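You operate a simulated robot arm through the tools that you are given. There is no shell and no other tool.

You are at the controls of a simulated robot arm. One attempt, no reset.

Task
Lay the small green skein in gap 2 and the blue one in gap 4, under the red bar.
Fine: they lie on the narrow stand; use the numbered gaps of the peg bar; the red bar lies on the pegs with both teal catches turned over it; the third small skein stays. Set down upright: red bar.

The check looks at the end state, three seconds after you hand in, the way a careful person would. Anything else that was tipped, shoved, dropped, spilled or broken makes it a failure.

Robot
A 7-joint arm with a two-finger parallel gripper, fixed in place. Base frame: the origin is at the foot of the arm, x ahead of it, y to its left, z up; the work surface is at about z = 0.86. Readings come in m, rad, newtons and seconds.
With the tool pointing down near the work surface it reaches from about 0.22 to 0.74 m from the base axis. Its first joint turns from -2.897 to 2.897 rad. Payload 1.57 kg.
Tool frame: the origin (TCP) lies between the finger pads and is the grasp point; the fingertips stand 0.03 m ahead of it; z points along the fingers, y is the line along which they close. Largest opening 0.11 m; finger width 0.024, thickness 0.012; the body of the gripper, 0.048 by 0.112 m, starts 0.078 m behind the TCP.
Orientation is told as [roll, pitch, yaw] about the base's x, y, z axes, in that order, counted from this pose: with the fingers straight down and closing along the base's y, the tool's x points along the base's -x, its y along +y and its z along -z.

Tools
- The arm moves only by the tool move_arm. Its argument "plan" is a list that holds one entry, the list of rows, each a list of 7 numbers: the shift along the tool's x, y, z in m, then the turn, a rotation vector about the tool's x, y, z in rad, then the closure, from 0 (fully open) to 1 (shut). In form: [[[tx, ty, tz, ax, ay, az, fingers], ...]]. A call has 1 to 20 rows; each row shifts and turns the commanded pose from where the row before left it, along the tool's axes as they then stand. A row lasts 0.2 s, in which the tool goes at most 0.05 m and 0.15 rad; a call with a longer step from one row to the next is refused whole, and so is a gripper value outside its range. Where a pose cannot be reached the arm comes as near as it can. A force on the tool above 60 N (or 10 N above the force at the start of the call, whichever is more), or a blocked arm, ends the call early, and 0.2 s more pass. Each finger travels about 0.045 m/s and halts on what it meets, pressing with about 42 N; the grip force reading is that of the motor and also rises with nothing between the fingers. The clock runs only during rows and for 0.2 s after the last one: add rows that do not move to give the fingers time. It gives the time, the measured TCP pose, the force on the tool (base axes), the opening and the grip force at its end, in the units of the frame above (readings bear some noise), with the torque about the TCP (base axes, N m) and any sound that the robot's microphone picked up, and new pictures: "show" is both (left out), scene, wrist or none.
- Cameras (640 x 400 px; columns grow to the right, rows downward): "scene" is fixed at [0.0486, 0.6529, 1.6225]; the picture's right is [-0.65, -0.76, 0.00], its down [-0.62, 0.53, -0.57] and it looks along [0.43, -0.37, -0.82] (base axes); focal length 320 px, centre (320, 200). "wrist" rides on the gripper at [0.07, 0.016, -0.141] in the tool frame; the picture's right is [-0.23, 0.97, 0.00], its down [-0.85, -0.20, -0.48] and it looks along [-0.47, -0.11, 0.88] (tool axes); focal length 222 px, centre (320, 200). There is no depth. A picture from a camera that has moved, and an enlarged one, comes with that camera's place and axes in the base frame and with its lens.
- raise_lower(by): slides the trunk up (or, below 0, down) by that many m; the arm rides with it, the base frame stays. It gives what a move gives, with no picture.
- close_up(camera, box): a new picture of the part [left, top, right, bottom] of that camera's present view, enlarged. No time passes.
- hand_in(): hands the job in; it is judged then, once.

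Nothing tells you positions but the pictures and the camera data. Unless the task says otherwise, let go and move clear before handing in.

The tools are called after "Call:" by a JSON object that holds its "fn" and its "kwargs". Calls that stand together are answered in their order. move_arm: Moves the arm, as the interface text tells. Its arguments: {"type":"object","properties":{"plan":{"type":"array"},"show":{"type":"string","enum":["both","scene","wrist","none"]}},"required":["plan"]} The other tools are called the same way: raise_lower (by) slides the trunk up or down; close_up (camera, box) takes an enlarged picture of a part of a camera's view; hand_in () hands the job in.

At the start:

```text
t: 0.0
eef_pos: [0.1503, 0.3505, 1.3202]
orientation: [-0.001, 0.001, 0.001]
contact_force: [-0.3, 0.0, 0.5]
ft_torque: [-0.04, -0.03, 0.04]
finger_gap: 0.1098
grip_force: 0.0
trunk travel left (down, up): [-0.525, 0.065]
```

scene: 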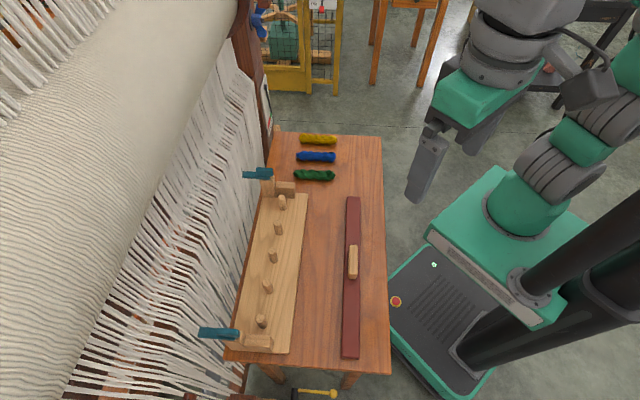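
wrist: 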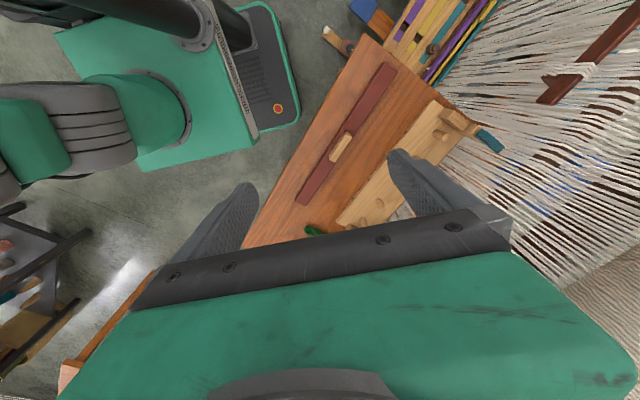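

I see a narrow table with three small skeins (yellow, blue, green), a peg bar with two teal catches, and a red bar with a wooden handle lying on the table. I'll look closer before I move.

Call:
{"fn": "close_up", "kwargs": {"camera": "scene", "box": [220, 120, 400, 232]}}

Call:
{"fn": "close_up", "kwargs": {"camera": "scene", "box": [190, 230, 400, 375]}}

Call:
{"fn": "close_up", "kwargs": {"camera": "wrist", "box": [280, 20, 520, 240]}}

Call:
{"fn": "close_up", "kwargs": {"camera": "scene", "box": [230, 190, 320, 270]}}

```text
3.56 times, centred on (310, 176) of scene
camera zoom: at [0.0486, 0.6529, 1.6225], right [-0.65, -0.76, 0.0], down [-0.62, 0.53, -0.57], along [0.43, -0.37, -0.82], focal length 1137 px, centre (356, 285)
```

zoom: 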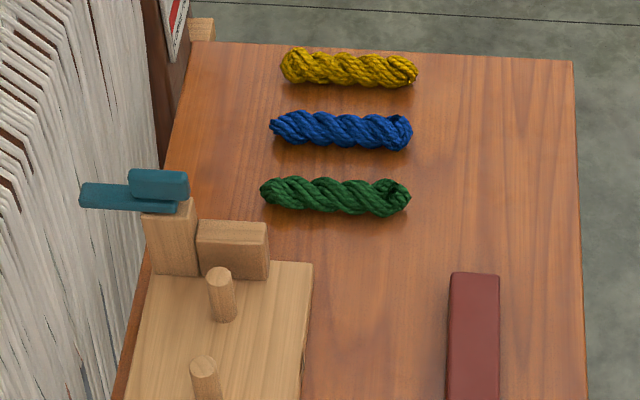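

```text
2.76 times, centred on (295, 302) of scene
camera zoom: at [0.0486, 0.6529, 1.6225], right [-0.65, -0.76, 0.0], down [-0.62, 0.53, -0.57], along [0.43, -0.37, -0.82], focal length 882 px, centre (389, -83)
```

zoom: 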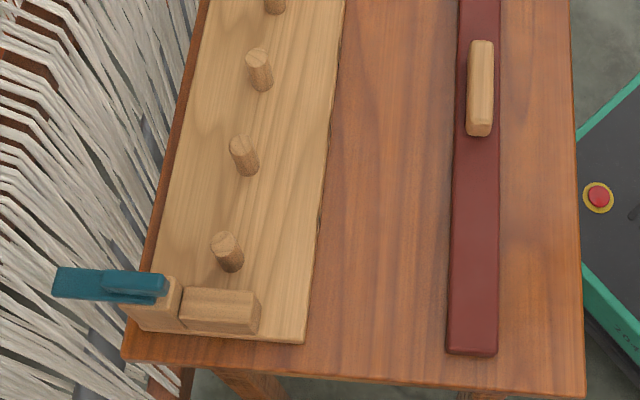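

```text
1.82 times, centred on (400, 130) of wrist
camera zoom: at [0.0806, 0.366, 1.4606], right [0.23, 0.97, 0.0], down [0.85, -0.2, 0.48], along [0.47, -0.11, -0.88], focal length 404 px, centre (174, 327)
```

zoom: 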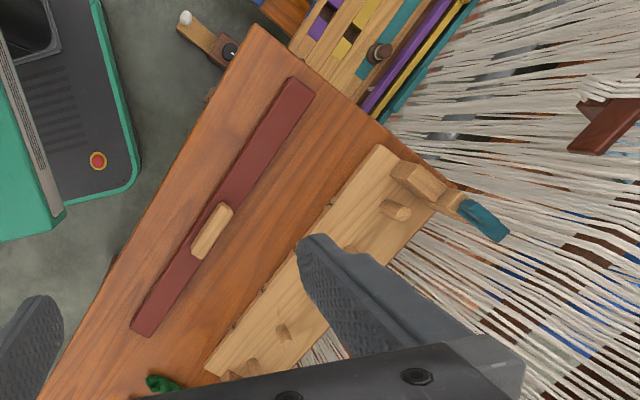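

```text
5.00 times, centred on (275, 230) of scene
camera zoom: at [0.0486, 0.6529, 1.6225], right [-0.65, -0.76, 0.0], down [-0.62, 0.53, -0.57], along [0.43, -0.37, -0.82], focal length 1599 px, centre (545, 50)
```

zoom: 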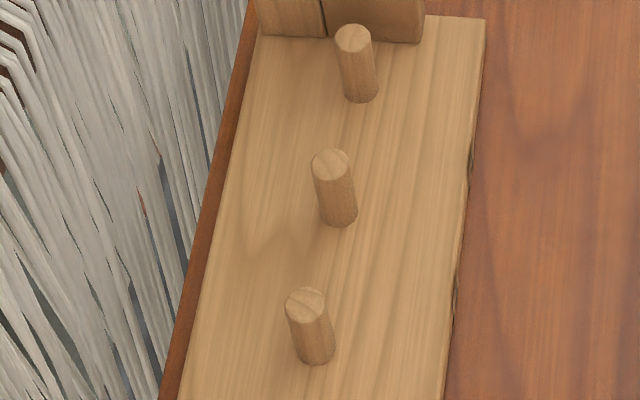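

The table runs diagonally in the base frame at about 45°. The skeins are near (0.52, 0.27) for green and (0.57, 0.22) for blue, and the pegs run from about (0.475, 0.415) to (0.26, 0.63). I'll move the wrist camera to look at the peg bar from the robot side and find the gap numbers.

Call:
{"fn": "move_arm", "kwargs": {"plan": [[[-0.024, 0.014, 0.03, 0, 0, 0, 0], [-0.024, 0.014, 0.03, 0, 0, 0, 0], [-0.024, 0.014, 0.03, 0, 0, 0, 0], [-0.024, 0.014, 0.03, 0, 0, 0, 0], [-0.024, 0.014, 0.03, 0, 0, 0, 0], [0, 0, 0, 0, 0, -0.131, 0], [0, 0, 0, 0, 0, -0.131, 0], [0, 0, 0, 0, 0, -0.131, 0], [0, 0, 0, 0, 0, -0.131, 0], [0, 0, 0, 0, 0, -0.131, 0], [0, 0, 0, 0, 0, -0.13, 0], [0, 0, 0, 0, 0, 0, 0]]]}}

```text
t: 2.6
eef_pos: [0.2696, 0.4189, 1.1694]
orientation: [-0.001, 0.0, 0.788]
contact_force: [-0.5, 0.4, -0.4]
ft_torque: [0.0, 0.0, 0.01]
finger_gap: 0.11
grip_force: 0.0
trunk travel left (down, up): [-0.525, 0.065]
camera wrist: at [0.2097, 0.3817, 1.3107], right [-0.53, 0.85, 0.0], down [0.74, 0.46, 0.48], along [0.41, 0.25, -0.88], focal length 222 px, centre (320, 200)
```

scene: 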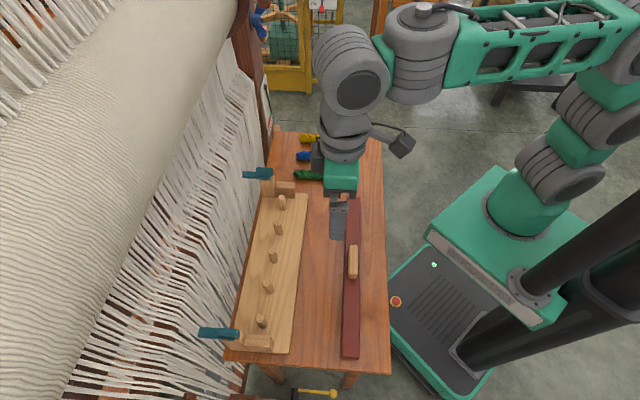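
wrist: 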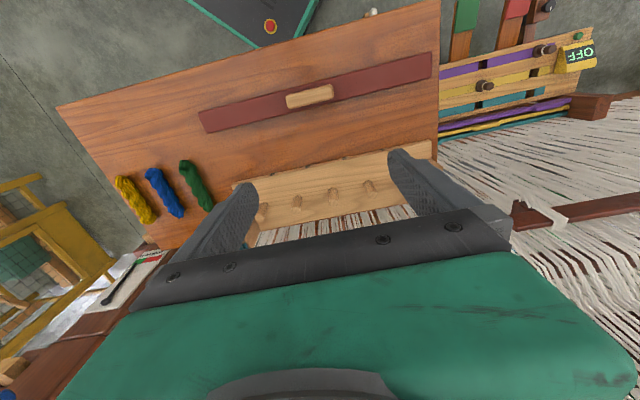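

Call:
{"fn": "close_up", "kwargs": {"camera": "wrist", "box": [220, 120, 460, 260]}}

Call:
{"fn": "close_up", "kwargs": {"camera": "wrist", "box": [90, 130, 270, 260]}}

```text
2.67 times, centred on (340, 190) of wrist
camera zoom: at [0.2097, 0.3817, 1.3107], right [-0.53, 0.85, 0.0], down [0.74, 0.46, 0.48], along [0.41, 0.25, -0.88], focal length 592 px, centre (267, 227)
```

zoom: 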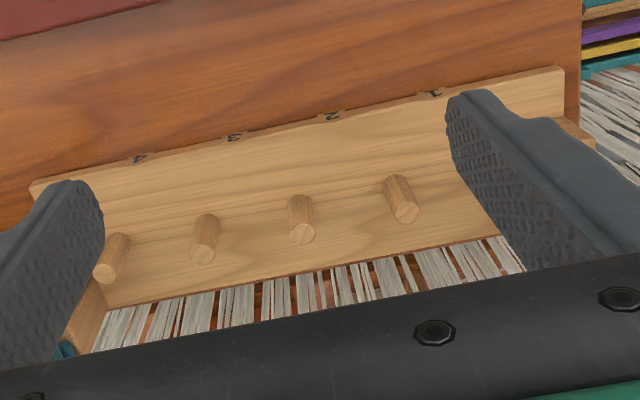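

```text
3.08 times, centred on (180, 195) of wrist
camera zoom: at [0.2097, 0.3817, 1.3107], right [-0.53, 0.85, 0.0], down [0.74, 0.46, 0.48], along [0.41, 0.25, -0.88], focal length 684 px, centre (751, 215)
```

zoom: 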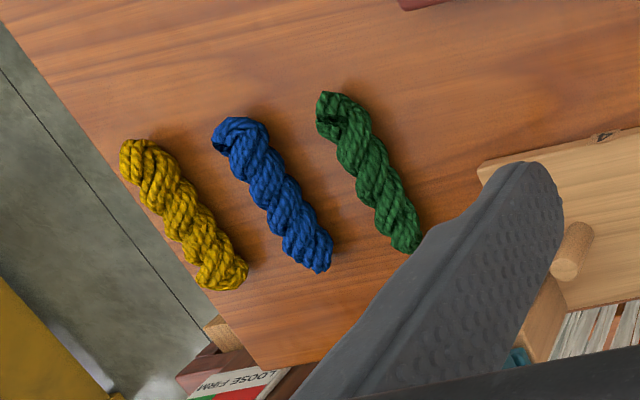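

Call:
{"fn": "close_up", "kwargs": {"camera": "wrist", "box": [260, 165, 320, 200]}}

Call:
{"fn": "close_up", "kwargs": {"camera": "wrist", "box": [325, 145, 395, 185]}}

```text
10.67 times, centred on (290, 182) of wrist
camera zoom: at [0.2097, 0.3817, 1.3107], right [-0.53, 0.85, 0.0], down [0.74, 0.46, 0.48], along [0.41, 0.25, -0.88], focal length 2369 px, centre (640, 387)
```

zoom: 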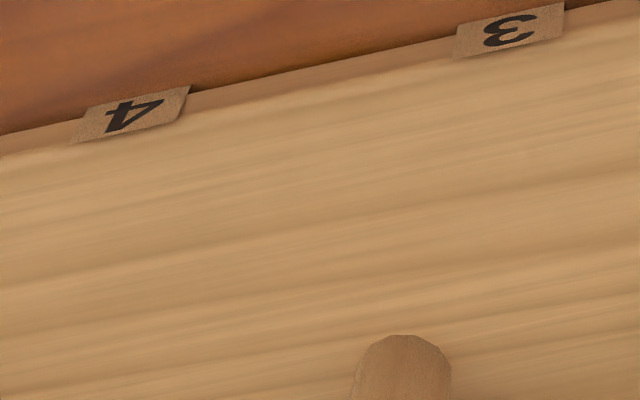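

```text
9.14 times, centred on (360, 165) of wrist
camera zoom: at [0.2097, 0.3817, 1.3107], right [-0.53, 0.85, 0.0], down [0.74, 0.46, 0.48], along [0.41, 0.25, -0.88], focal length 2031 px, centre (-46, 520)
```

zoom: 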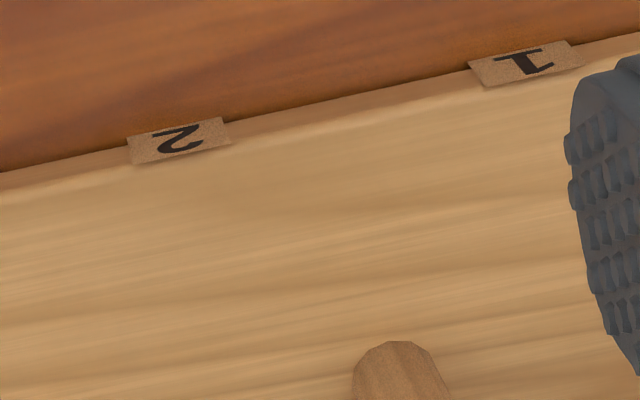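

The tags read 4, 3, 2, 1 from the skein end toward the near end, so gap 4 is nearest the skeins and gap 2 is the second from the other end. Next I'll look at the far-end post and catch from above.

Call:
{"fn": "move_arm", "kwargs": {"plan": [[[-0.016, -0.04, 0, 0, 0, 0, 0], [-0.016, -0.04, 0, 0, 0, 0, 0], [-0.016, -0.04, 0, 0, 0, 0, 0], [-0.016, -0.04, 0, 0, 0, 0, 0], [0, 0, 0, 0, 0, 0, 0]]]}}

```text
t: 3.8
eef_pos: [0.429, 0.3517, 1.1715]
orientation: [0.0, -0.001, 0.785]
contact_force: [-0.2, -0.6, -0.3]
ft_torque: [0.03, 0.02, 0.0]
finger_gap: 0.1099
grip_force: 0.1
trunk travel left (down, up): [-0.525, 0.065]
camera wrist: at [0.3684, 0.314, 1.3109], right [-0.53, 0.85, 0.0], down [0.75, 0.46, 0.48], along [0.41, 0.25, -0.88], focal length 222 px, centre (320, 200)
```

scene: 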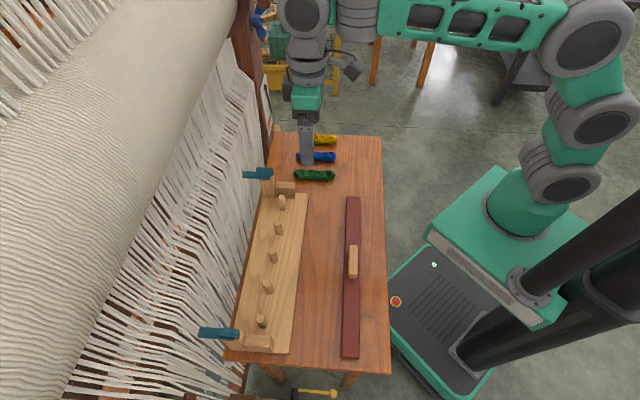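
wrist: 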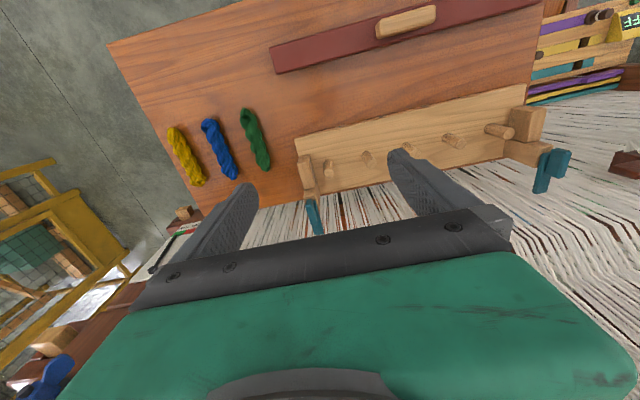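

Call:
{"fn": "close_up", "kwargs": {"camera": "wrist", "box": [280, 130, 400, 240]}}

Call:
{"fn": "close_up", "kwargs": {"camera": "wrist", "box": [470, 90, 590, 200]}}

Call:
{"fn": "close_up", "kwargs": {"camera": "wrist", "box": [150, 90, 290, 200]}}

Call:
{"fn": "close_up", "kwargs": {"camera": "wrist", "box": [260, 0, 560, 190]}}

Call:
{"fn": "close_up", "kwargs": {"camera": "scene", "box": [185, 310, 285, 370]}}

Call:
{"fn": "close_up", "kwargs": {"camera": "scene", "box": [235, 155, 315, 210]}}

```text
3.64 times, centred on (340, 185) of wrist
camera zoom: at [0.3684, 0.314, 1.3109], right [-0.53, 0.85, 0.0], down [0.75, 0.46, 0.48], along [0.41, 0.25, -0.88], focal length 808 px, centre (247, 254)
```

zoom: 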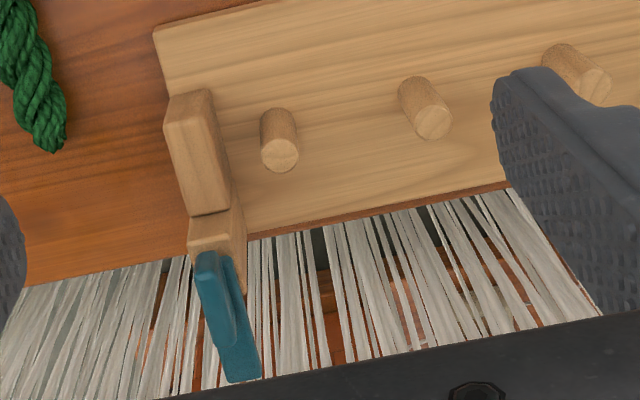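

```text
3.64 times, centred on (530, 145) of wrist
camera zoom: at [0.3684, 0.314, 1.3109], right [-0.53, 0.85, 0.0], down [0.75, 0.46, 0.48], along [0.41, 0.25, -0.88], focal length 808 px, centre (-444, 400)
```

zoom: 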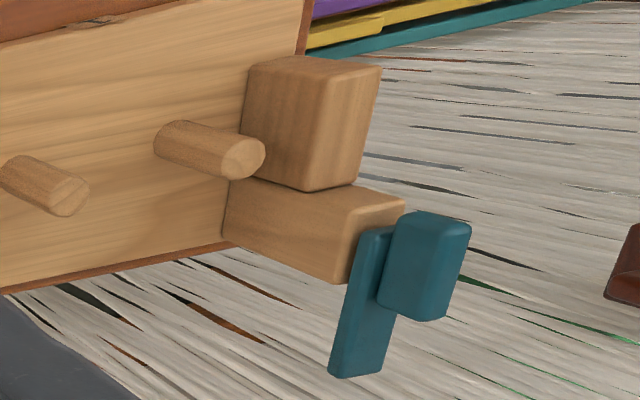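

```text
3.64 times, centred on (220, 145) of wrist
camera zoom: at [0.3684, 0.314, 1.3109], right [-0.53, 0.85, 0.0], down [0.75, 0.46, 0.48], along [0.41, 0.25, -0.88], focal length 808 px, centre (684, 400)
```

zoom: 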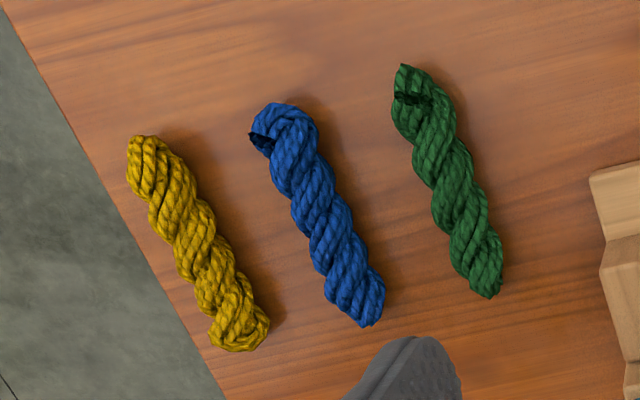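

```text
2.11 times, centred on (410, 95) of wrist
camera zoom: at [0.3684, 0.314, 1.3109], right [-0.53, 0.85, 0.0], down [0.75, 0.46, 0.48], along [0.41, 0.25, -0.88], focal length 468 px, centre (130, 421)
```

zoom: 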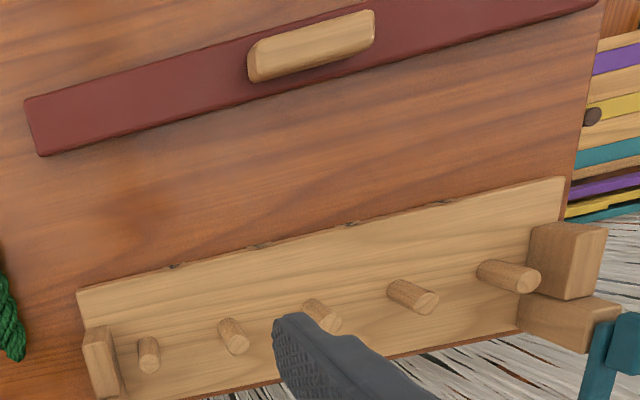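

```text
6.40 times, centred on (235, 340) of scene
camera zoom: at [0.0486, 0.6529, 1.6225], right [-0.65, -0.76, 0.0], down [-0.62, 0.53, -0.57], along [0.43, -0.37, -0.82], focal length 2047 px, centre (864, -696)
```

zoom: 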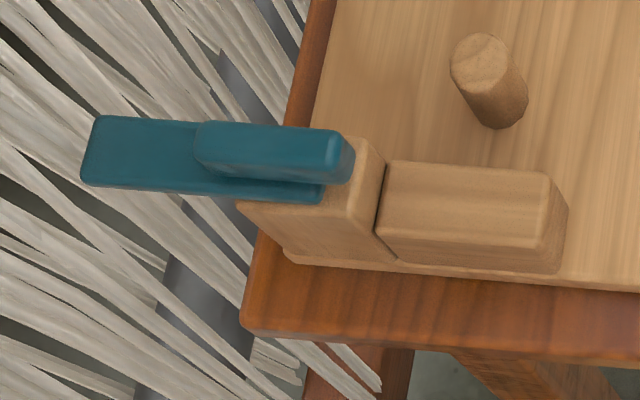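

```text
7.27 times, centred on (275, 182) of scene
camera zoom: at [0.0486, 0.6529, 1.6225], right [-0.65, -0.76, 0.0], down [-0.62, 0.53, -0.57], along [0.43, -0.37, -0.82], focal length 2326 px, centre (647, 327)
```

zoom: 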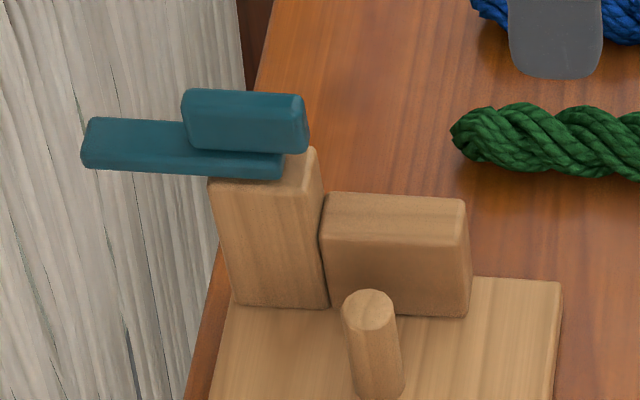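

I now have the geometry in (s, w) coordinates, with s along the table's long axis and w toward the loom. Green is at s≈-0.188, w≈0.558, blue at s≈-0.259, and the pegs are at w≈0.628 spaced about 0.076 apart. I'll hover over green's robot-side half with the fingers partly closed so they clear the neighbouring skein.

Call:
{"fn": "move_arm", "kwargs": {"plan": [[[0.0058, -0.0266, 0.034, 0, 0, 0, 0.41], [0.0058, -0.0266, 0.034, 0, 0, 0, 0.41], [0.0058, -0.0266, 0.034, 0, 0, 0, 0.41], [0.0058, -0.0266, 0.034, 0, 0, 0, 0.41], [0.0058, -0.0266, 0.034, 0, 0, 0, 0.41], [0, 0, 0, 0, 0, 0, 0.41]]]}}

```text
t: 5.2
eef_pos: [0.5022, 0.2373, 0.9983]
orientation: [0.001, -0.001, 0.786]
contact_force: [0.2, -1.2, 0.4]
ft_torque: [-0.01, 0.03, 0.01]
finger_gap: 0.065
grip_force: 0.1
trunk travel left (down, up): [-0.525, 0.065]
camera wrist: at [0.4418, 0.1995, 1.14], right [-0.53, 0.85, 0.0], down [0.75, 0.46, 0.48], along [0.41, 0.25, -0.88], focal length 222 px, centre (320, 200)
```

scene: 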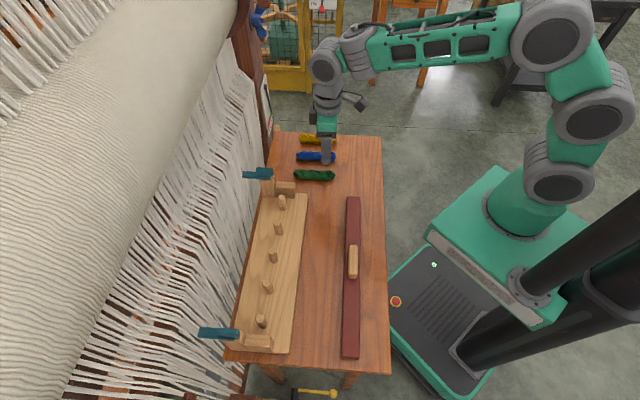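
wrist: 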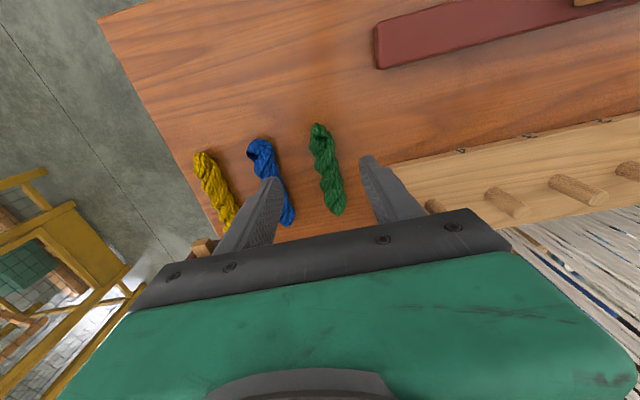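

Call:
{"fn": "move_arm", "kwargs": {"plan": [[[0, 0.001, 0.034, 0, 0, 0, 0.41], [0, 0, 0.034, 0, 0, 0, 0.41], [0, 0, 0.034, 0, 0, 0, 0.41], [0, 0, 0, 0, 0, 0, 0.41]]], "show": "wrist"}}

Call:
{"fn": "close_up", "kwargs": {"camera": "wrist", "box": [200, 80, 460, 240]}}

```text
t: 6.2
eef_pos: [0.5002, 0.2383, 0.8979]
orientation: [0.001, 0.001, 0.786]
contact_force: [-0.5, 0.3, -0.9]
ft_torque: [0.03, 0.01, 0.03]
finger_gap: 0.0649
grip_force: 0.0
trunk travel left (down, up): [-0.525, 0.065]
camera wrist: at [0.4412, 0.2011, 1.0385], right [-0.53, 0.85, 0.0], down [0.75, 0.46, 0.48], along [0.41, 0.25, -0.88], focal length 222 px, centre (320, 200)
```

wrist: 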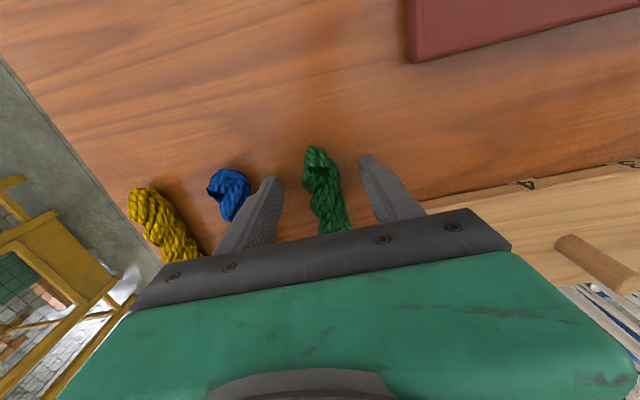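

```text
2.46 times, centred on (330, 160) of wrist
camera zoom: at [0.4412, 0.2011, 1.0385], right [-0.53, 0.85, 0.0], down [0.75, 0.46, 0.48], along [0.41, 0.25, -0.88], focal length 547 px, centre (295, 298)
```

zoom: 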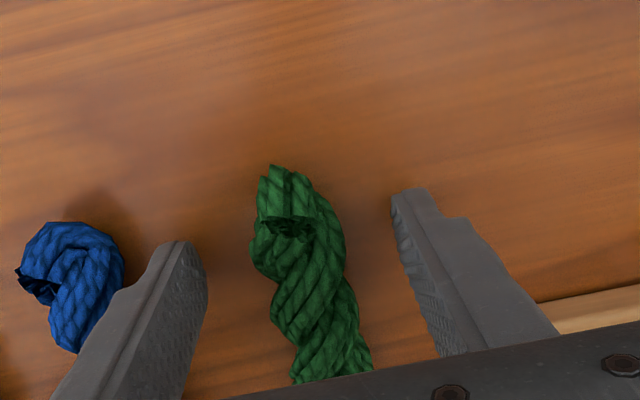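

The fingers straddle the green skein cleanly. I'll close and lift.

Call:
{"fn": "move_arm", "kwargs": {"plan": [[[0, 0, 0.002, 0, 0, 0, 0.9], [0, 0, 0, 0, 0, 0, 0.9], [0, 0, 0, 0, 0, 0, 0.9], [0, 0, 0, 0, 0, 0, 0.9], [0, 0, 0, 0, 0, 0, 0.9], [0, 0, -0.03, 0, 0, 0, 0.9], [0, 0, -0.03, 0, 0, 0, 0.9], [0, 0, -0.03, 0, 0, 0, 0.9], [0, 0, -0.03, 0, 0, 0, 0.9]]]}}

```text
t: 8.2
eef_pos: [0.5008, 0.2379, 1.0168]
orientation: [0.001, 0.0, 0.784]
contact_force: [0.2, -1.2, -0.6]
ft_torque: [-0.03, -0.01, 0.0]
finger_gap: 0.0284
grip_force: 38.8
trunk travel left (down, up): [-0.525, 0.065]
camera wrist: at [0.4402, 0.2002, 1.1576], right [-0.53, 0.85, 0.0], down [0.75, 0.46, 0.48], along [0.41, 0.25, -0.88], focal length 222 px, centre (320, 200)
```

scene: 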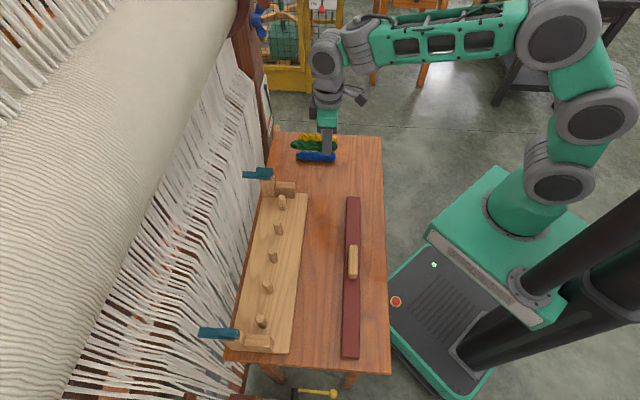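
wrist: 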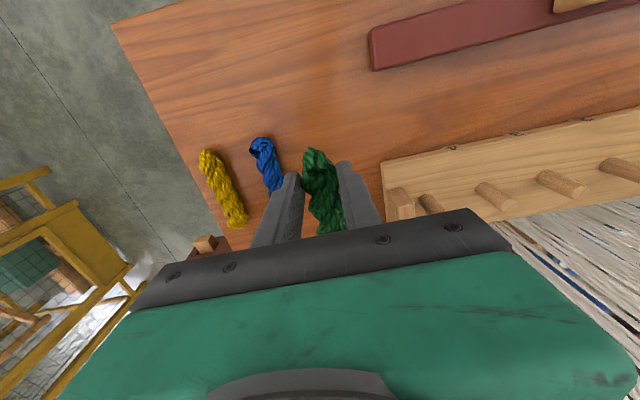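

Call:
{"fn": "move_arm", "kwargs": {"plan": [[[0, 0.0406, 0, 0, 0, 0, 0.9], [0, 0.0406, 0, 0, 0, 0, 0.9], [0, 0.0406, 0, 0, 0, 0, 0.9], [0, 0.0406, 0, 0, 0, 0, 0.9], [0, 0.0406, 0, 0, 0, 0, 0.9], [0, 0.0406, 0, 0, 0, 0, 0.9], [0, 0.0406, 0, 0, 0, 0, 0.9], [0, 0.0406, 0, 0, 0, 0, 0.9], [-0.0355, 0, 0, 0, 0, 0, 0.9], [-0.0355, 0, 0, 0, 0, 0, 0.9], [0, 0, 0, 0, 0, 0, 0.9]]]}}

Call:
{"fn": "close_up", "kwargs": {"camera": "wrist", "box": [200, 80, 460, 240]}}

Call:
{"fn": "close_up", "kwargs": {"camera": "scene", "box": [230, 200, 330, 330]}}

```text
t: 10.6
eef_pos: [0.3241, 0.5186, 1.0172]
orientation: [-0.001, 0.001, 0.786]
contact_force: [0.5, 0.4, -0.2]
ft_torque: [-0.03, 0.02, 0.03]
finger_gap: 0.0283
grip_force: 39.0
trunk travel left (down, up): [-0.525, 0.065]
camera wrist: at [0.2623, 0.4808, 1.157], right [-0.53, 0.85, 0.0], down [0.75, 0.46, 0.48], along [0.41, 0.25, -0.88], focal length 222 px, centre (320, 200)
```

scene: 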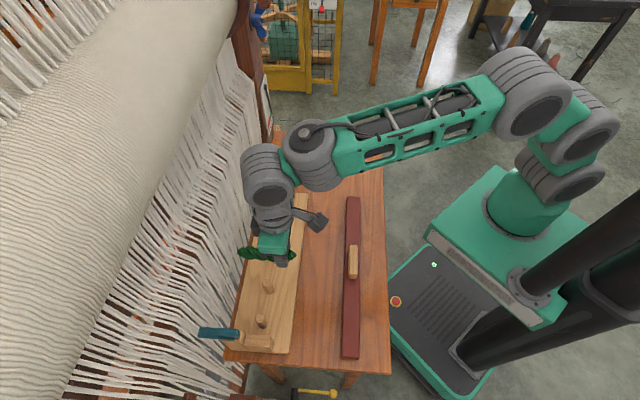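
wrist: 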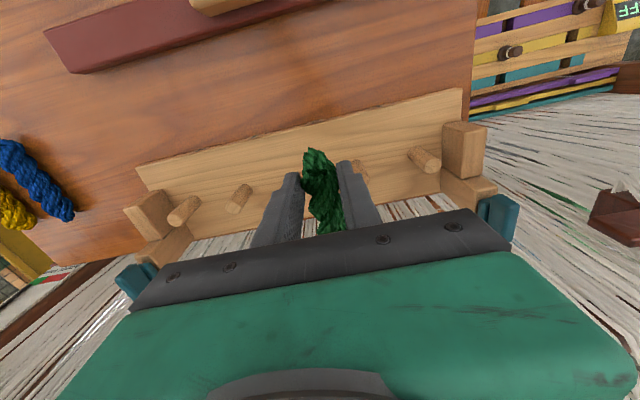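

```text
2.46 times, centred on (330, 160) of wrist
camera zoom: at [0.2623, 0.4808, 1.157], right [-0.53, 0.85, 0.0], down [0.75, 0.46, 0.48], along [0.41, 0.25, -0.88], focal length 547 px, centre (295, 298)
```

zoom: 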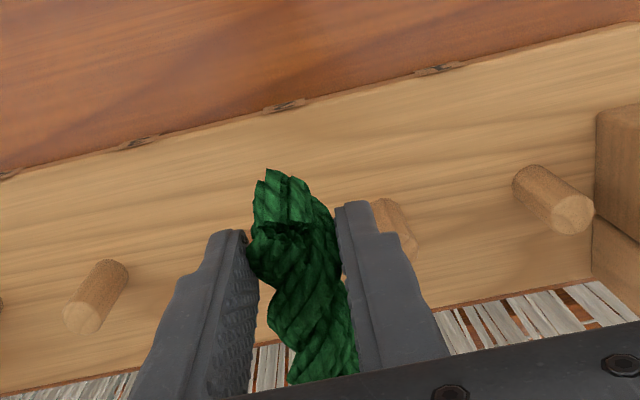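

```text
3.08 times, centred on (280, 265) of scene
camera zoom: at [0.0486, 0.6529, 1.6225], right [-0.65, -0.76, 0.0], down [-0.62, 0.53, -0.57], along [0.43, -0.37, -0.82], focal length 984 px, centre (443, 0)
```

zoom: 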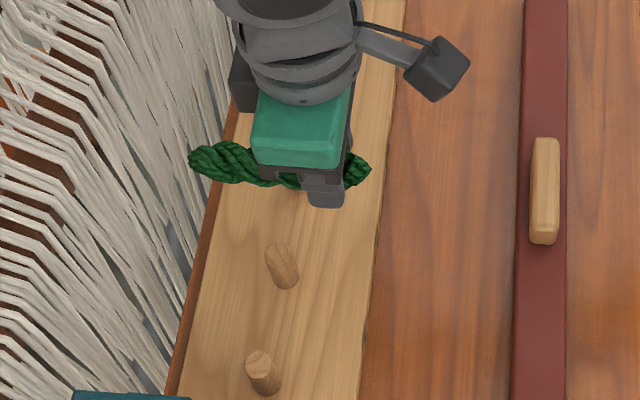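

Call:
{"fn": "move_arm", "kwargs": {"plan": [[[0, 0, 0.032, 0, 0, 0, 0.9], [0, 0, 0.032, 0, 0, 0, 0.9], [0, 0, 0.02, 0, 0, 0, 0.9], [0, 0, 0.008, 0, 0, 0, 0.9], [0, 0, 0.004, 0, 0, 0, 0.9], [0, 0, 0, 0, 0, 0, 0.9]]]}}

Call:
{"fn": "close_up", "kwargs": {"camera": "wrist", "box": [200, 80, 460, 240]}}

Call:
{"fn": "close_up", "kwargs": {"camera": "scene", "box": [230, 200, 330, 330]}}

```text
t: 12.0
eef_pos: [0.3218, 0.5189, 0.9197]
orientation: [0.0, -0.001, 0.785]
contact_force: [-0.1, 0.0, -0.5]
ft_torque: [0.0, 0.0, -0.01]
finger_gap: 0.0287
grip_force: 38.5
trunk travel left (down, up): [-0.525, 0.065]
camera wrist: at [0.2615, 0.4803, 1.0602], right [-0.53, 0.85, 0.0], down [0.75, 0.46, 0.48], along [0.41, 0.25, -0.88], focal length 222 px, centre (320, 200)
```

scene: 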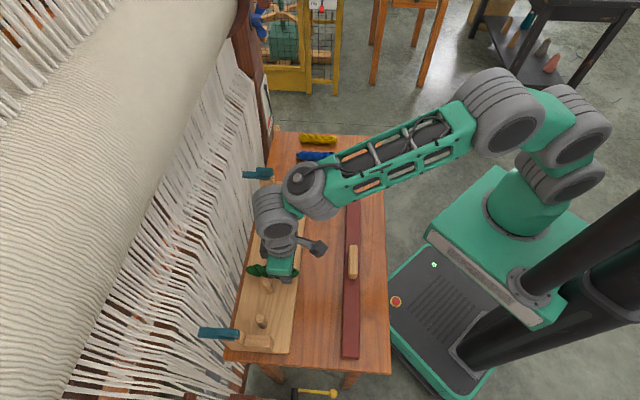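
wrist: 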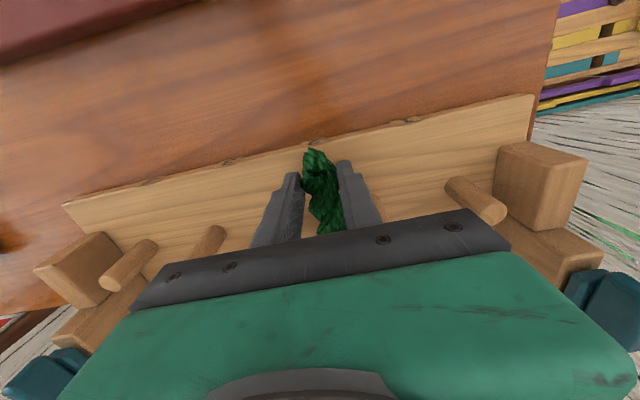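

```text
2.46 times, centred on (330, 160) of wrist
camera zoom: at [0.2615, 0.4803, 1.0602], right [-0.53, 0.85, 0.0], down [0.75, 0.46, 0.48], along [0.41, 0.25, -0.88], focal length 547 px, centre (295, 298)
```

zoom: 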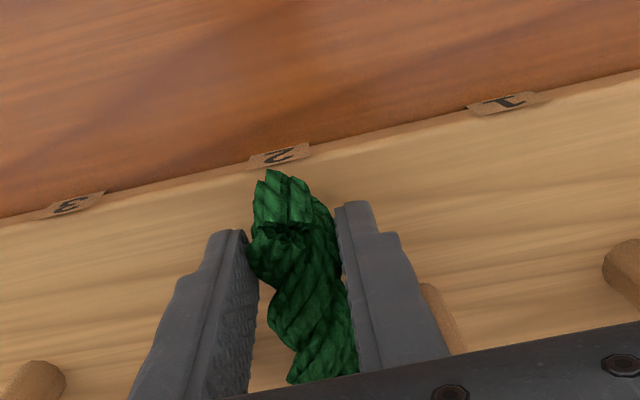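

```text
3.08 times, centred on (280, 265) of scene
camera zoom: at [0.0486, 0.6529, 1.6225], right [-0.65, -0.76, 0.0], down [-0.62, 0.53, -0.57], along [0.43, -0.37, -0.82], focal length 984 px, centre (443, 0)
```

zoom: 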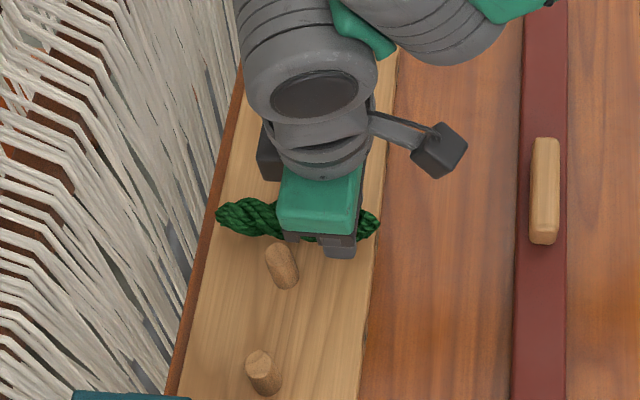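

Call:
{"fn": "move_arm", "kwargs": {"plan": [[[0, 0, 0.002, 0, 0, 0, 0.9], [0, 0, 0.002, 0, 0, 0, 0.9], [0, 0, 0, 0, 0, 0, 0.9]]], "show": "none"}}

```text
t: 12.8
eef_pos: [0.3225, 0.5187, 0.9167]
orientation: [0.001, 0.0, 0.786]
contact_force: [0.2, 0.0, 0.2]
ft_torque: [-0.02, 0.04, 0.0]
finger_gap: 0.0284
grip_force: 38.7
trunk travel left (down, up): [-0.525, 0.065]
```

Call:
{"fn": "move_arm", "kwargs": {"plan": [[[0, 0, 0.002, 0, 0, 0, 0.9], [0, 0, 0, 0, 0, 0, 0.9]]], "show": "none"}}

Call:
{"fn": "move_arm", "kwargs": {"plan": [[[0, 0, 0.002, 0, 0, 0, 0.9], [0, 0, 0, 0, 0, 0, 0.9]]], "show": "none"}}

```text
t: 13.4
eef_pos: [0.3216, 0.5185, 0.9147]
orientation: [-0.001, 0.0, 0.785]
contact_force: [0.6, -0.7, 0.0]
ft_torque: [-0.02, 0.02, 0.02]
finger_gap: 0.0286
grip_force: 38.9
trunk travel left (down, up): [-0.525, 0.065]
```

```text
t: 14.0
eef_pos: [0.323, 0.5178, 0.9133]
orientation: [0.001, -0.003, 0.786]
contact_force: [-0.5, -1.7, 8.8]
ft_torque: [-0.1, 0.06, 0.0]
finger_gap: 0.0288
grip_force: 38.3
trunk travel left (down, up): [-0.525, 0.065]
```

The green skein touched down on the board. I'll release it and lift.

Call:
{"fn": "move_arm", "kwargs": {"plan": [[[0, 0, 0, 0, 0, 0, 0.5], [0, 0, 0, 0, 0, 0, 0.5], [0, 0, 0, 0, 0, 0, 0.5], [0, 0, -0.02, 0, 0, 0, 0.5], [0, 0, -0.04, 0, 0, 0, 0.5], [0, 0, -0.045, 0, 0, 0, 0.5], [0.04, 0, 0, 0, 0, 0, 0.5], [0, 0, 0, 0, 0, 0, 0.5]]]}}

Call:
{"fn": "close_up", "kwargs": {"camera": "wrist", "box": [200, 80, 460, 240]}}

Call:
{"fn": "close_up", "kwargs": {"camera": "scene", "box": [230, 200, 330, 330]}}

```text
t: 15.8
eef_pos: [0.2933, 0.4899, 1.0171]
orientation: [-0.001, 0.0, 0.785]
contact_force: [0.2, 0.0, 0.4]
ft_torque: [0.0, -0.01, 0.01]
finger_gap: 0.0551
grip_force: 0.0
trunk travel left (down, up): [-0.525, 0.065]
camera wrist: at [0.2323, 0.4513, 1.1571], right [-0.53, 0.85, 0.0], down [0.75, 0.46, 0.48], along [0.41, 0.25, -0.88], focal length 222 px, centre (320, 200)
```

scene: 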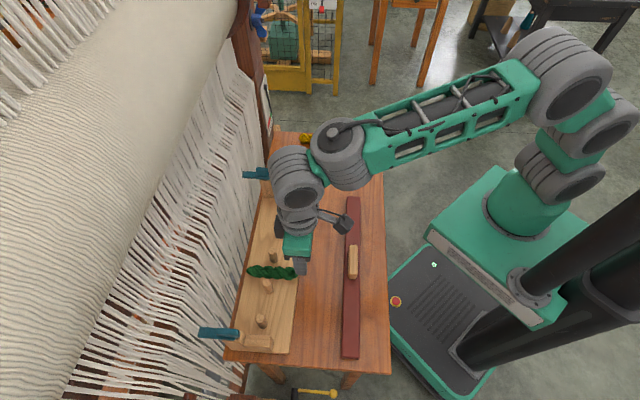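
wrist: 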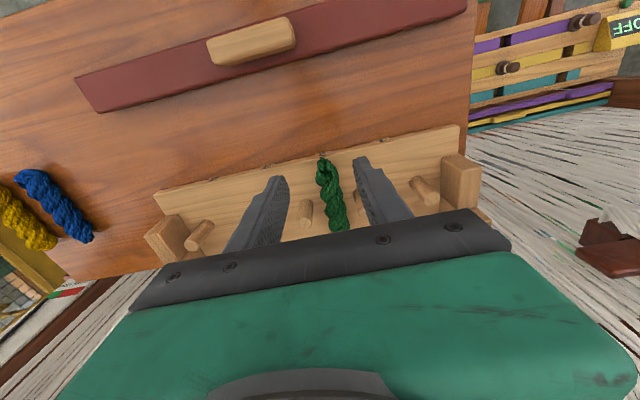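

```text
2.46 times, centred on (330, 160) of wrist
camera zoom: at [0.2323, 0.4513, 1.1571], right [-0.53, 0.85, 0.0], down [0.75, 0.46, 0.48], along [0.41, 0.25, -0.88], focal length 547 px, centre (295, 298)
```

zoom: 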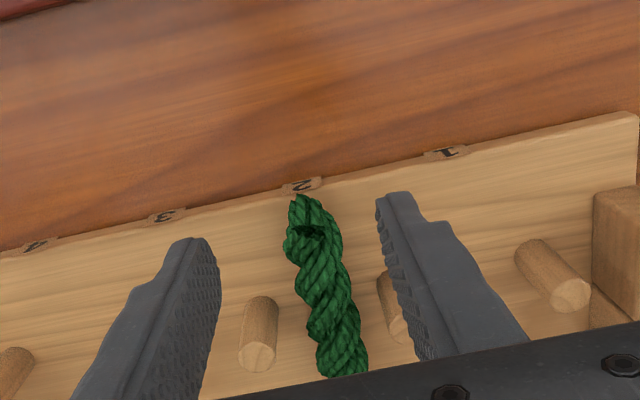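

```text
3.08 times, centred on (280, 265) of scene
camera zoom: at [0.0486, 0.6529, 1.6225], right [-0.65, -0.76, 0.0], down [-0.62, 0.53, -0.57], along [0.43, -0.37, -0.82], focal length 984 px, centre (443, 0)
```

zoom: 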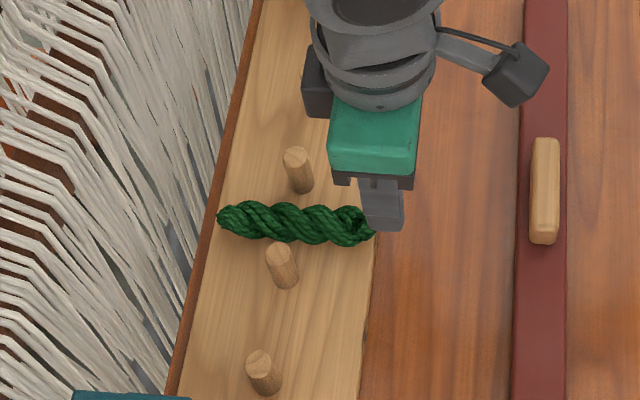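

Green lies across gap 2. Now I'll go to blue.

Call:
{"fn": "move_arm", "kwargs": {"plan": [[[0.0029, -0.0397, 0, 0, 0, 0, 0.42], [0.0029, -0.0397, 0, 0, 0, 0, 0.42], [0.0029, -0.0397, 0, 0, 0, 0, 0.42], [0.0029, -0.0397, 0, 0, 0, 0, 0.42], [0.0029, -0.0397, 0, 0, 0, 0, 0.42], [0.0029, -0.0397, 0, 0, 0, 0, 0.42], [0.0029, -0.0397, 0, 0, 0, 0, 0.42], [0.0029, -0.0397, 0, 0, 0, 0, 0.42], [0.0029, -0.0397, 0, 0, 0, 0, 0.42], [0.0029, -0.0397, 0, 0, 0, 0, 0.42], [0, 0, 0, 0, 0, 0, 0.42]]]}}

Call:
{"fn": "close_up", "kwargs": {"camera": "wrist", "box": [200, 80, 460, 240]}}

```text
t: 18.2
eef_pos: [0.5543, 0.1872, 1.0185]
orientation: [0.0, 0.001, 0.785]
contact_force: [0.0, 0.0, 0.2]
ft_torque: [0.02, 0.01, -0.04]
finger_gap: 0.064
grip_force: 0.1
trunk travel left (down, up): [-0.525, 0.065]
camera wrist: at [0.493, 0.1497, 1.1588], right [-0.53, 0.85, 0.0], down [0.75, 0.46, 0.48], along [0.41, 0.25, -0.88], focal length 222 px, centre (320, 200)
```

scene: 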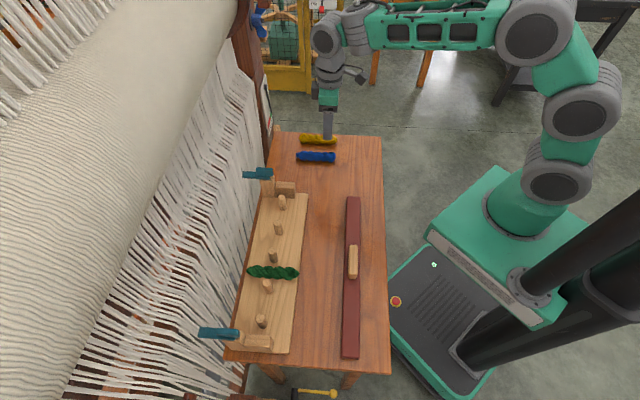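
wrist: 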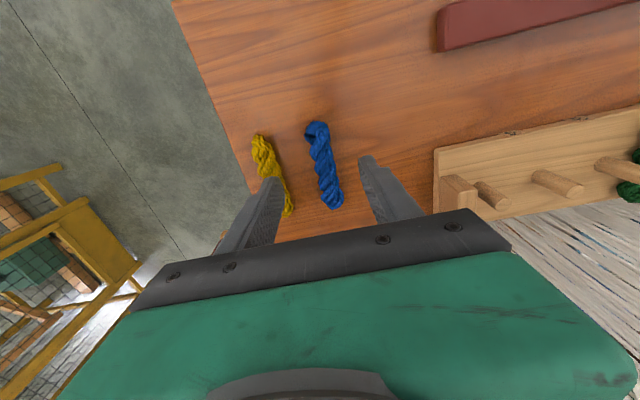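

```text
2.46 times, centred on (330, 160) of wrist
camera zoom: at [0.493, 0.1497, 1.1588], right [-0.53, 0.85, 0.0], down [0.75, 0.46, 0.48], along [0.41, 0.25, -0.88], focal length 547 px, centre (295, 298)
```

zoom: 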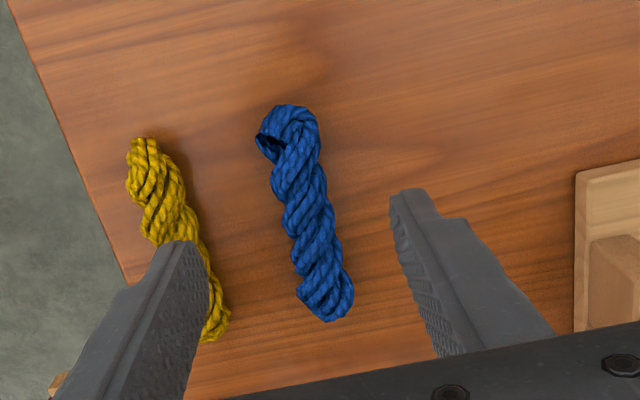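

Call:
{"fn": "move_arm", "kwargs": {"plan": [[[0, 0.002, 0.04, 0, 0, 0, 0.42], [0, 0, 0.04, 0, 0, 0, 0.42], [0, 0, 0.03, 0, 0, 0, 0.42], [0, 0, 0.0125, 0, 0, 0, 0.42], [0, 0, 0, 0, 0, 0, 0.42], [0, 0, 0, 0, 0, 0, 0.9], [0, 0, 0, 0, 0, 0, 0.9], [0, 0, 0, 0, 0, 0, 0.9], [0, 0, 0, 0, 0, 0, 0.9], [0, 0, 0, 0, 0, 0, 0.9]]]}}

```text
t: 20.4
eef_pos: [0.5531, 0.1891, 0.895]
orientation: [0.0, -0.001, 0.786]
contact_force: [0.0, 0.2, -0.7]
ft_torque: [-0.02, -0.01, -0.01]
finger_gap: 0.0286
grip_force: 38.3
trunk travel left (down, up): [-0.525, 0.065]
camera wrist: at [0.4924, 0.1516, 1.0356], right [-0.53, 0.85, 0.0], down [0.75, 0.46, 0.48], along [0.41, 0.25, -0.88], focal length 222 px, centre (320, 200)
```

scene: 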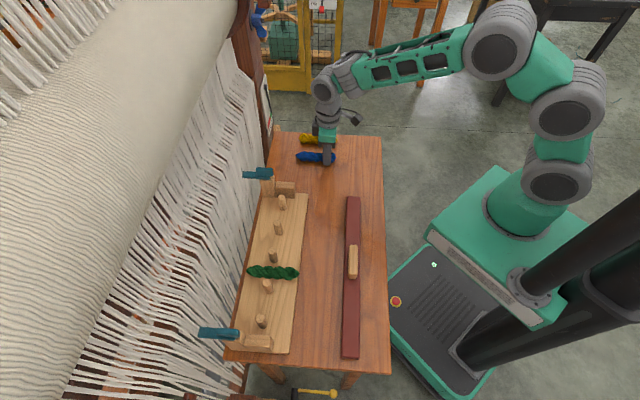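
wrist: 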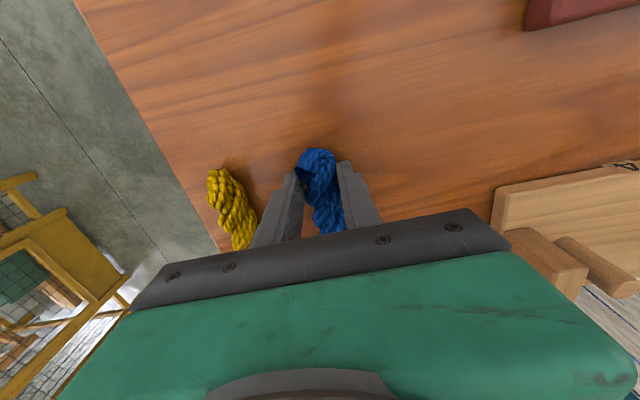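

Call:
{"fn": "move_arm", "kwargs": {"plan": [[[0, 0, -0.04, 0, 0, 0, 0.9], [0, 0, -0.04, 0, 0, 0, 0.9], [0, 0, -0.04, 0, 0, 0, 0.9], [0, 0.04075, 0, 0, 0, 0, 0.9], [0, 0.04075, 0, 0, 0, 0, 0.9], [0, 0.04075, 0, 0, 0, 0, 0.9], [0, 0.04075, 0, 0, 0, 0, 0.9], [0, 0.04075, 0, 0, 0, 0, 0.9], [0, 0.04075, 0, 0, 0, 0, 0.9], [-0.0345, 0, 0, 0, 0, 0, 0.9], [-0.0345, 0, 0, 0, 0, 0, 0.9], [0, 0, 0, 0, 0, 0, 0.9]]]}}

Call:
{"fn": "close_up", "kwargs": {"camera": "wrist", "box": [200, 80, 460, 240]}}

Call:
{"fn": "close_up", "kwargs": {"camera": "scene", "box": [230, 150, 350, 250]}}

```text
t: 23.0
eef_pos: [0.4285, 0.4119, 1.0158]
orientation: [0.0, -0.001, 0.785]
contact_force: [0.4, 0.4, -0.1]
ft_torque: [-0.03, 0.01, 0.02]
finger_gap: 0.0286
grip_force: 38.4
trunk travel left (down, up): [-0.525, 0.065]
camera wrist: at [0.3678, 0.3738, 1.1555], right [-0.53, 0.85, 0.0], down [0.75, 0.46, 0.48], along [0.41, 0.25, -0.88], focal length 222 px, centre (320, 200)
```

scene: 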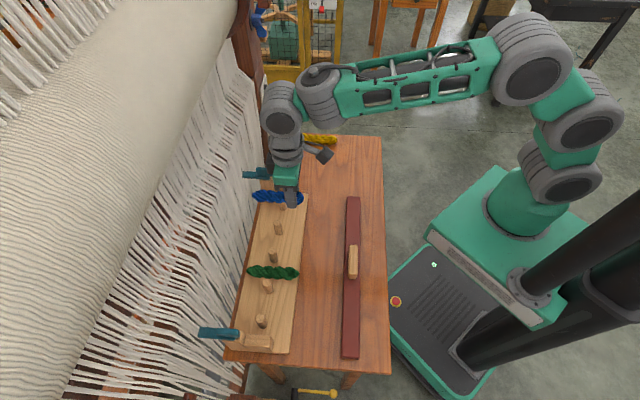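
wrist: 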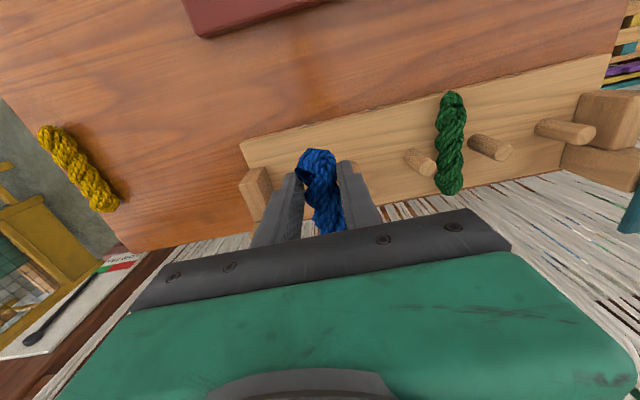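

```text
2.46 times, centred on (330, 160) of wrist
camera zoom: at [0.3678, 0.3738, 1.1555], right [-0.53, 0.85, 0.0], down [0.75, 0.46, 0.48], along [0.41, 0.25, -0.88], focal length 547 px, centre (295, 298)
```

zoom: 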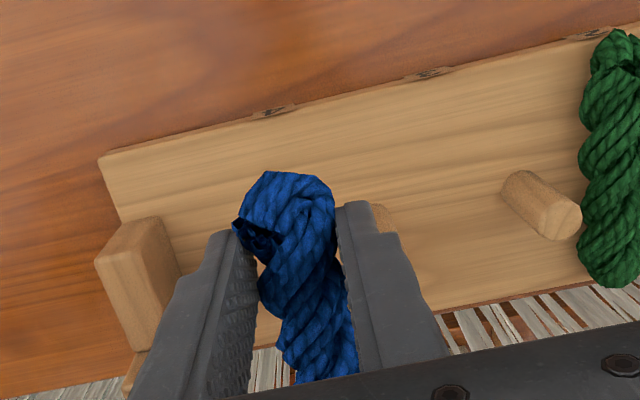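

```text
4.00 times, centred on (290, 200) of scene
camera zoom: at [0.0486, 0.6529, 1.6225], right [-0.65, -0.76, 0.0], down [-0.62, 0.53, -0.57], along [0.43, -0.37, -0.82], focal length 1279 px, centre (440, 200)
```

zoom: 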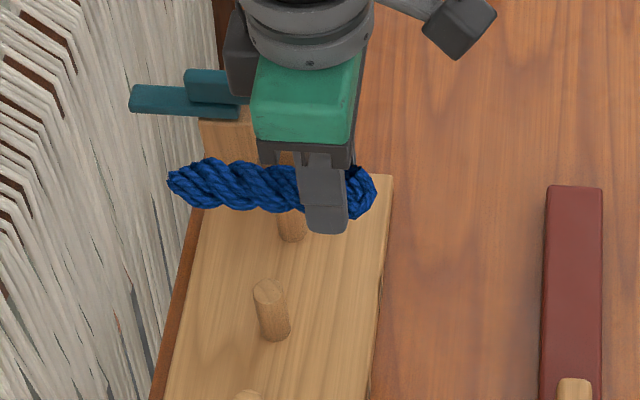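

Call:
{"fn": "move_arm", "kwargs": {"plan": [[[0, -0.001, 0.04, 0, 0, 0, 0.9], [0, 0, 0.04, 0, 0, 0, 0.9], [0, 0, 0.015, 0, 0, 0, 0.9], [0, 0, 0.004, 0, 0, 0, 0.9], [0, 0, 0.0015, 0, 0, 0, 0.9], [0, 0, 0, 0, 0, 0, 0.9]]], "show": "scene"}}

```text
t: 24.4
eef_pos: [0.4294, 0.4099, 0.913]
orientation: [0.0, -0.001, 0.785]
contact_force: [-0.5, 0.0, -0.2]
ft_torque: [-0.01, 0.0, -0.01]
finger_gap: 0.0286
grip_force: 38.5
trunk travel left (down, up): [-0.525, 0.065]
```

scene: 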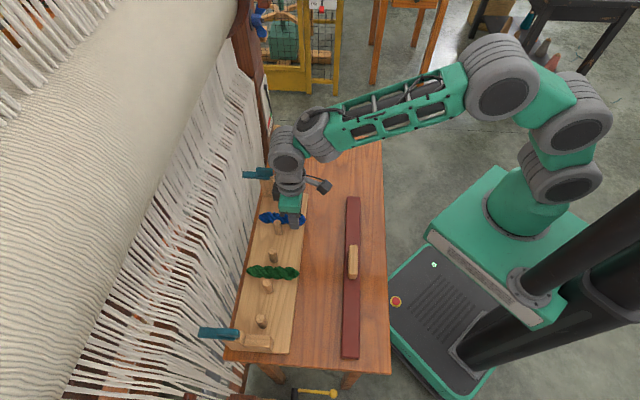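

Call:
{"fn": "move_arm", "kwargs": {"plan": [[[0, 0, 0.0015, 0, 0, 0, 0.9], [0, 0, 0, 0, 0, 0, 0.9]]], "show": "wrist"}}

```text
t: 25.0
eef_pos: [0.4294, 0.4117, 0.9129]
orientation: [0.0, 0.001, 0.783]
contact_force: [0.1, -0.4, 0.4]
ft_torque: [0.02, -0.04, 0.01]
finger_gap: 0.0287
grip_force: 39.1
trunk travel left (down, up): [-0.525, 0.065]
camera wrist: at [0.3682, 0.3733, 1.0535], right [-0.53, 0.85, 0.0], down [0.75, 0.46, 0.48], along [0.41, 0.25, -0.88], focal length 222 px, centre (320, 200)
```

wrist: 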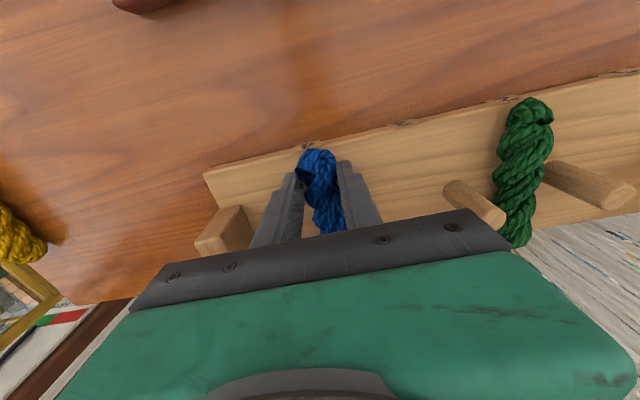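

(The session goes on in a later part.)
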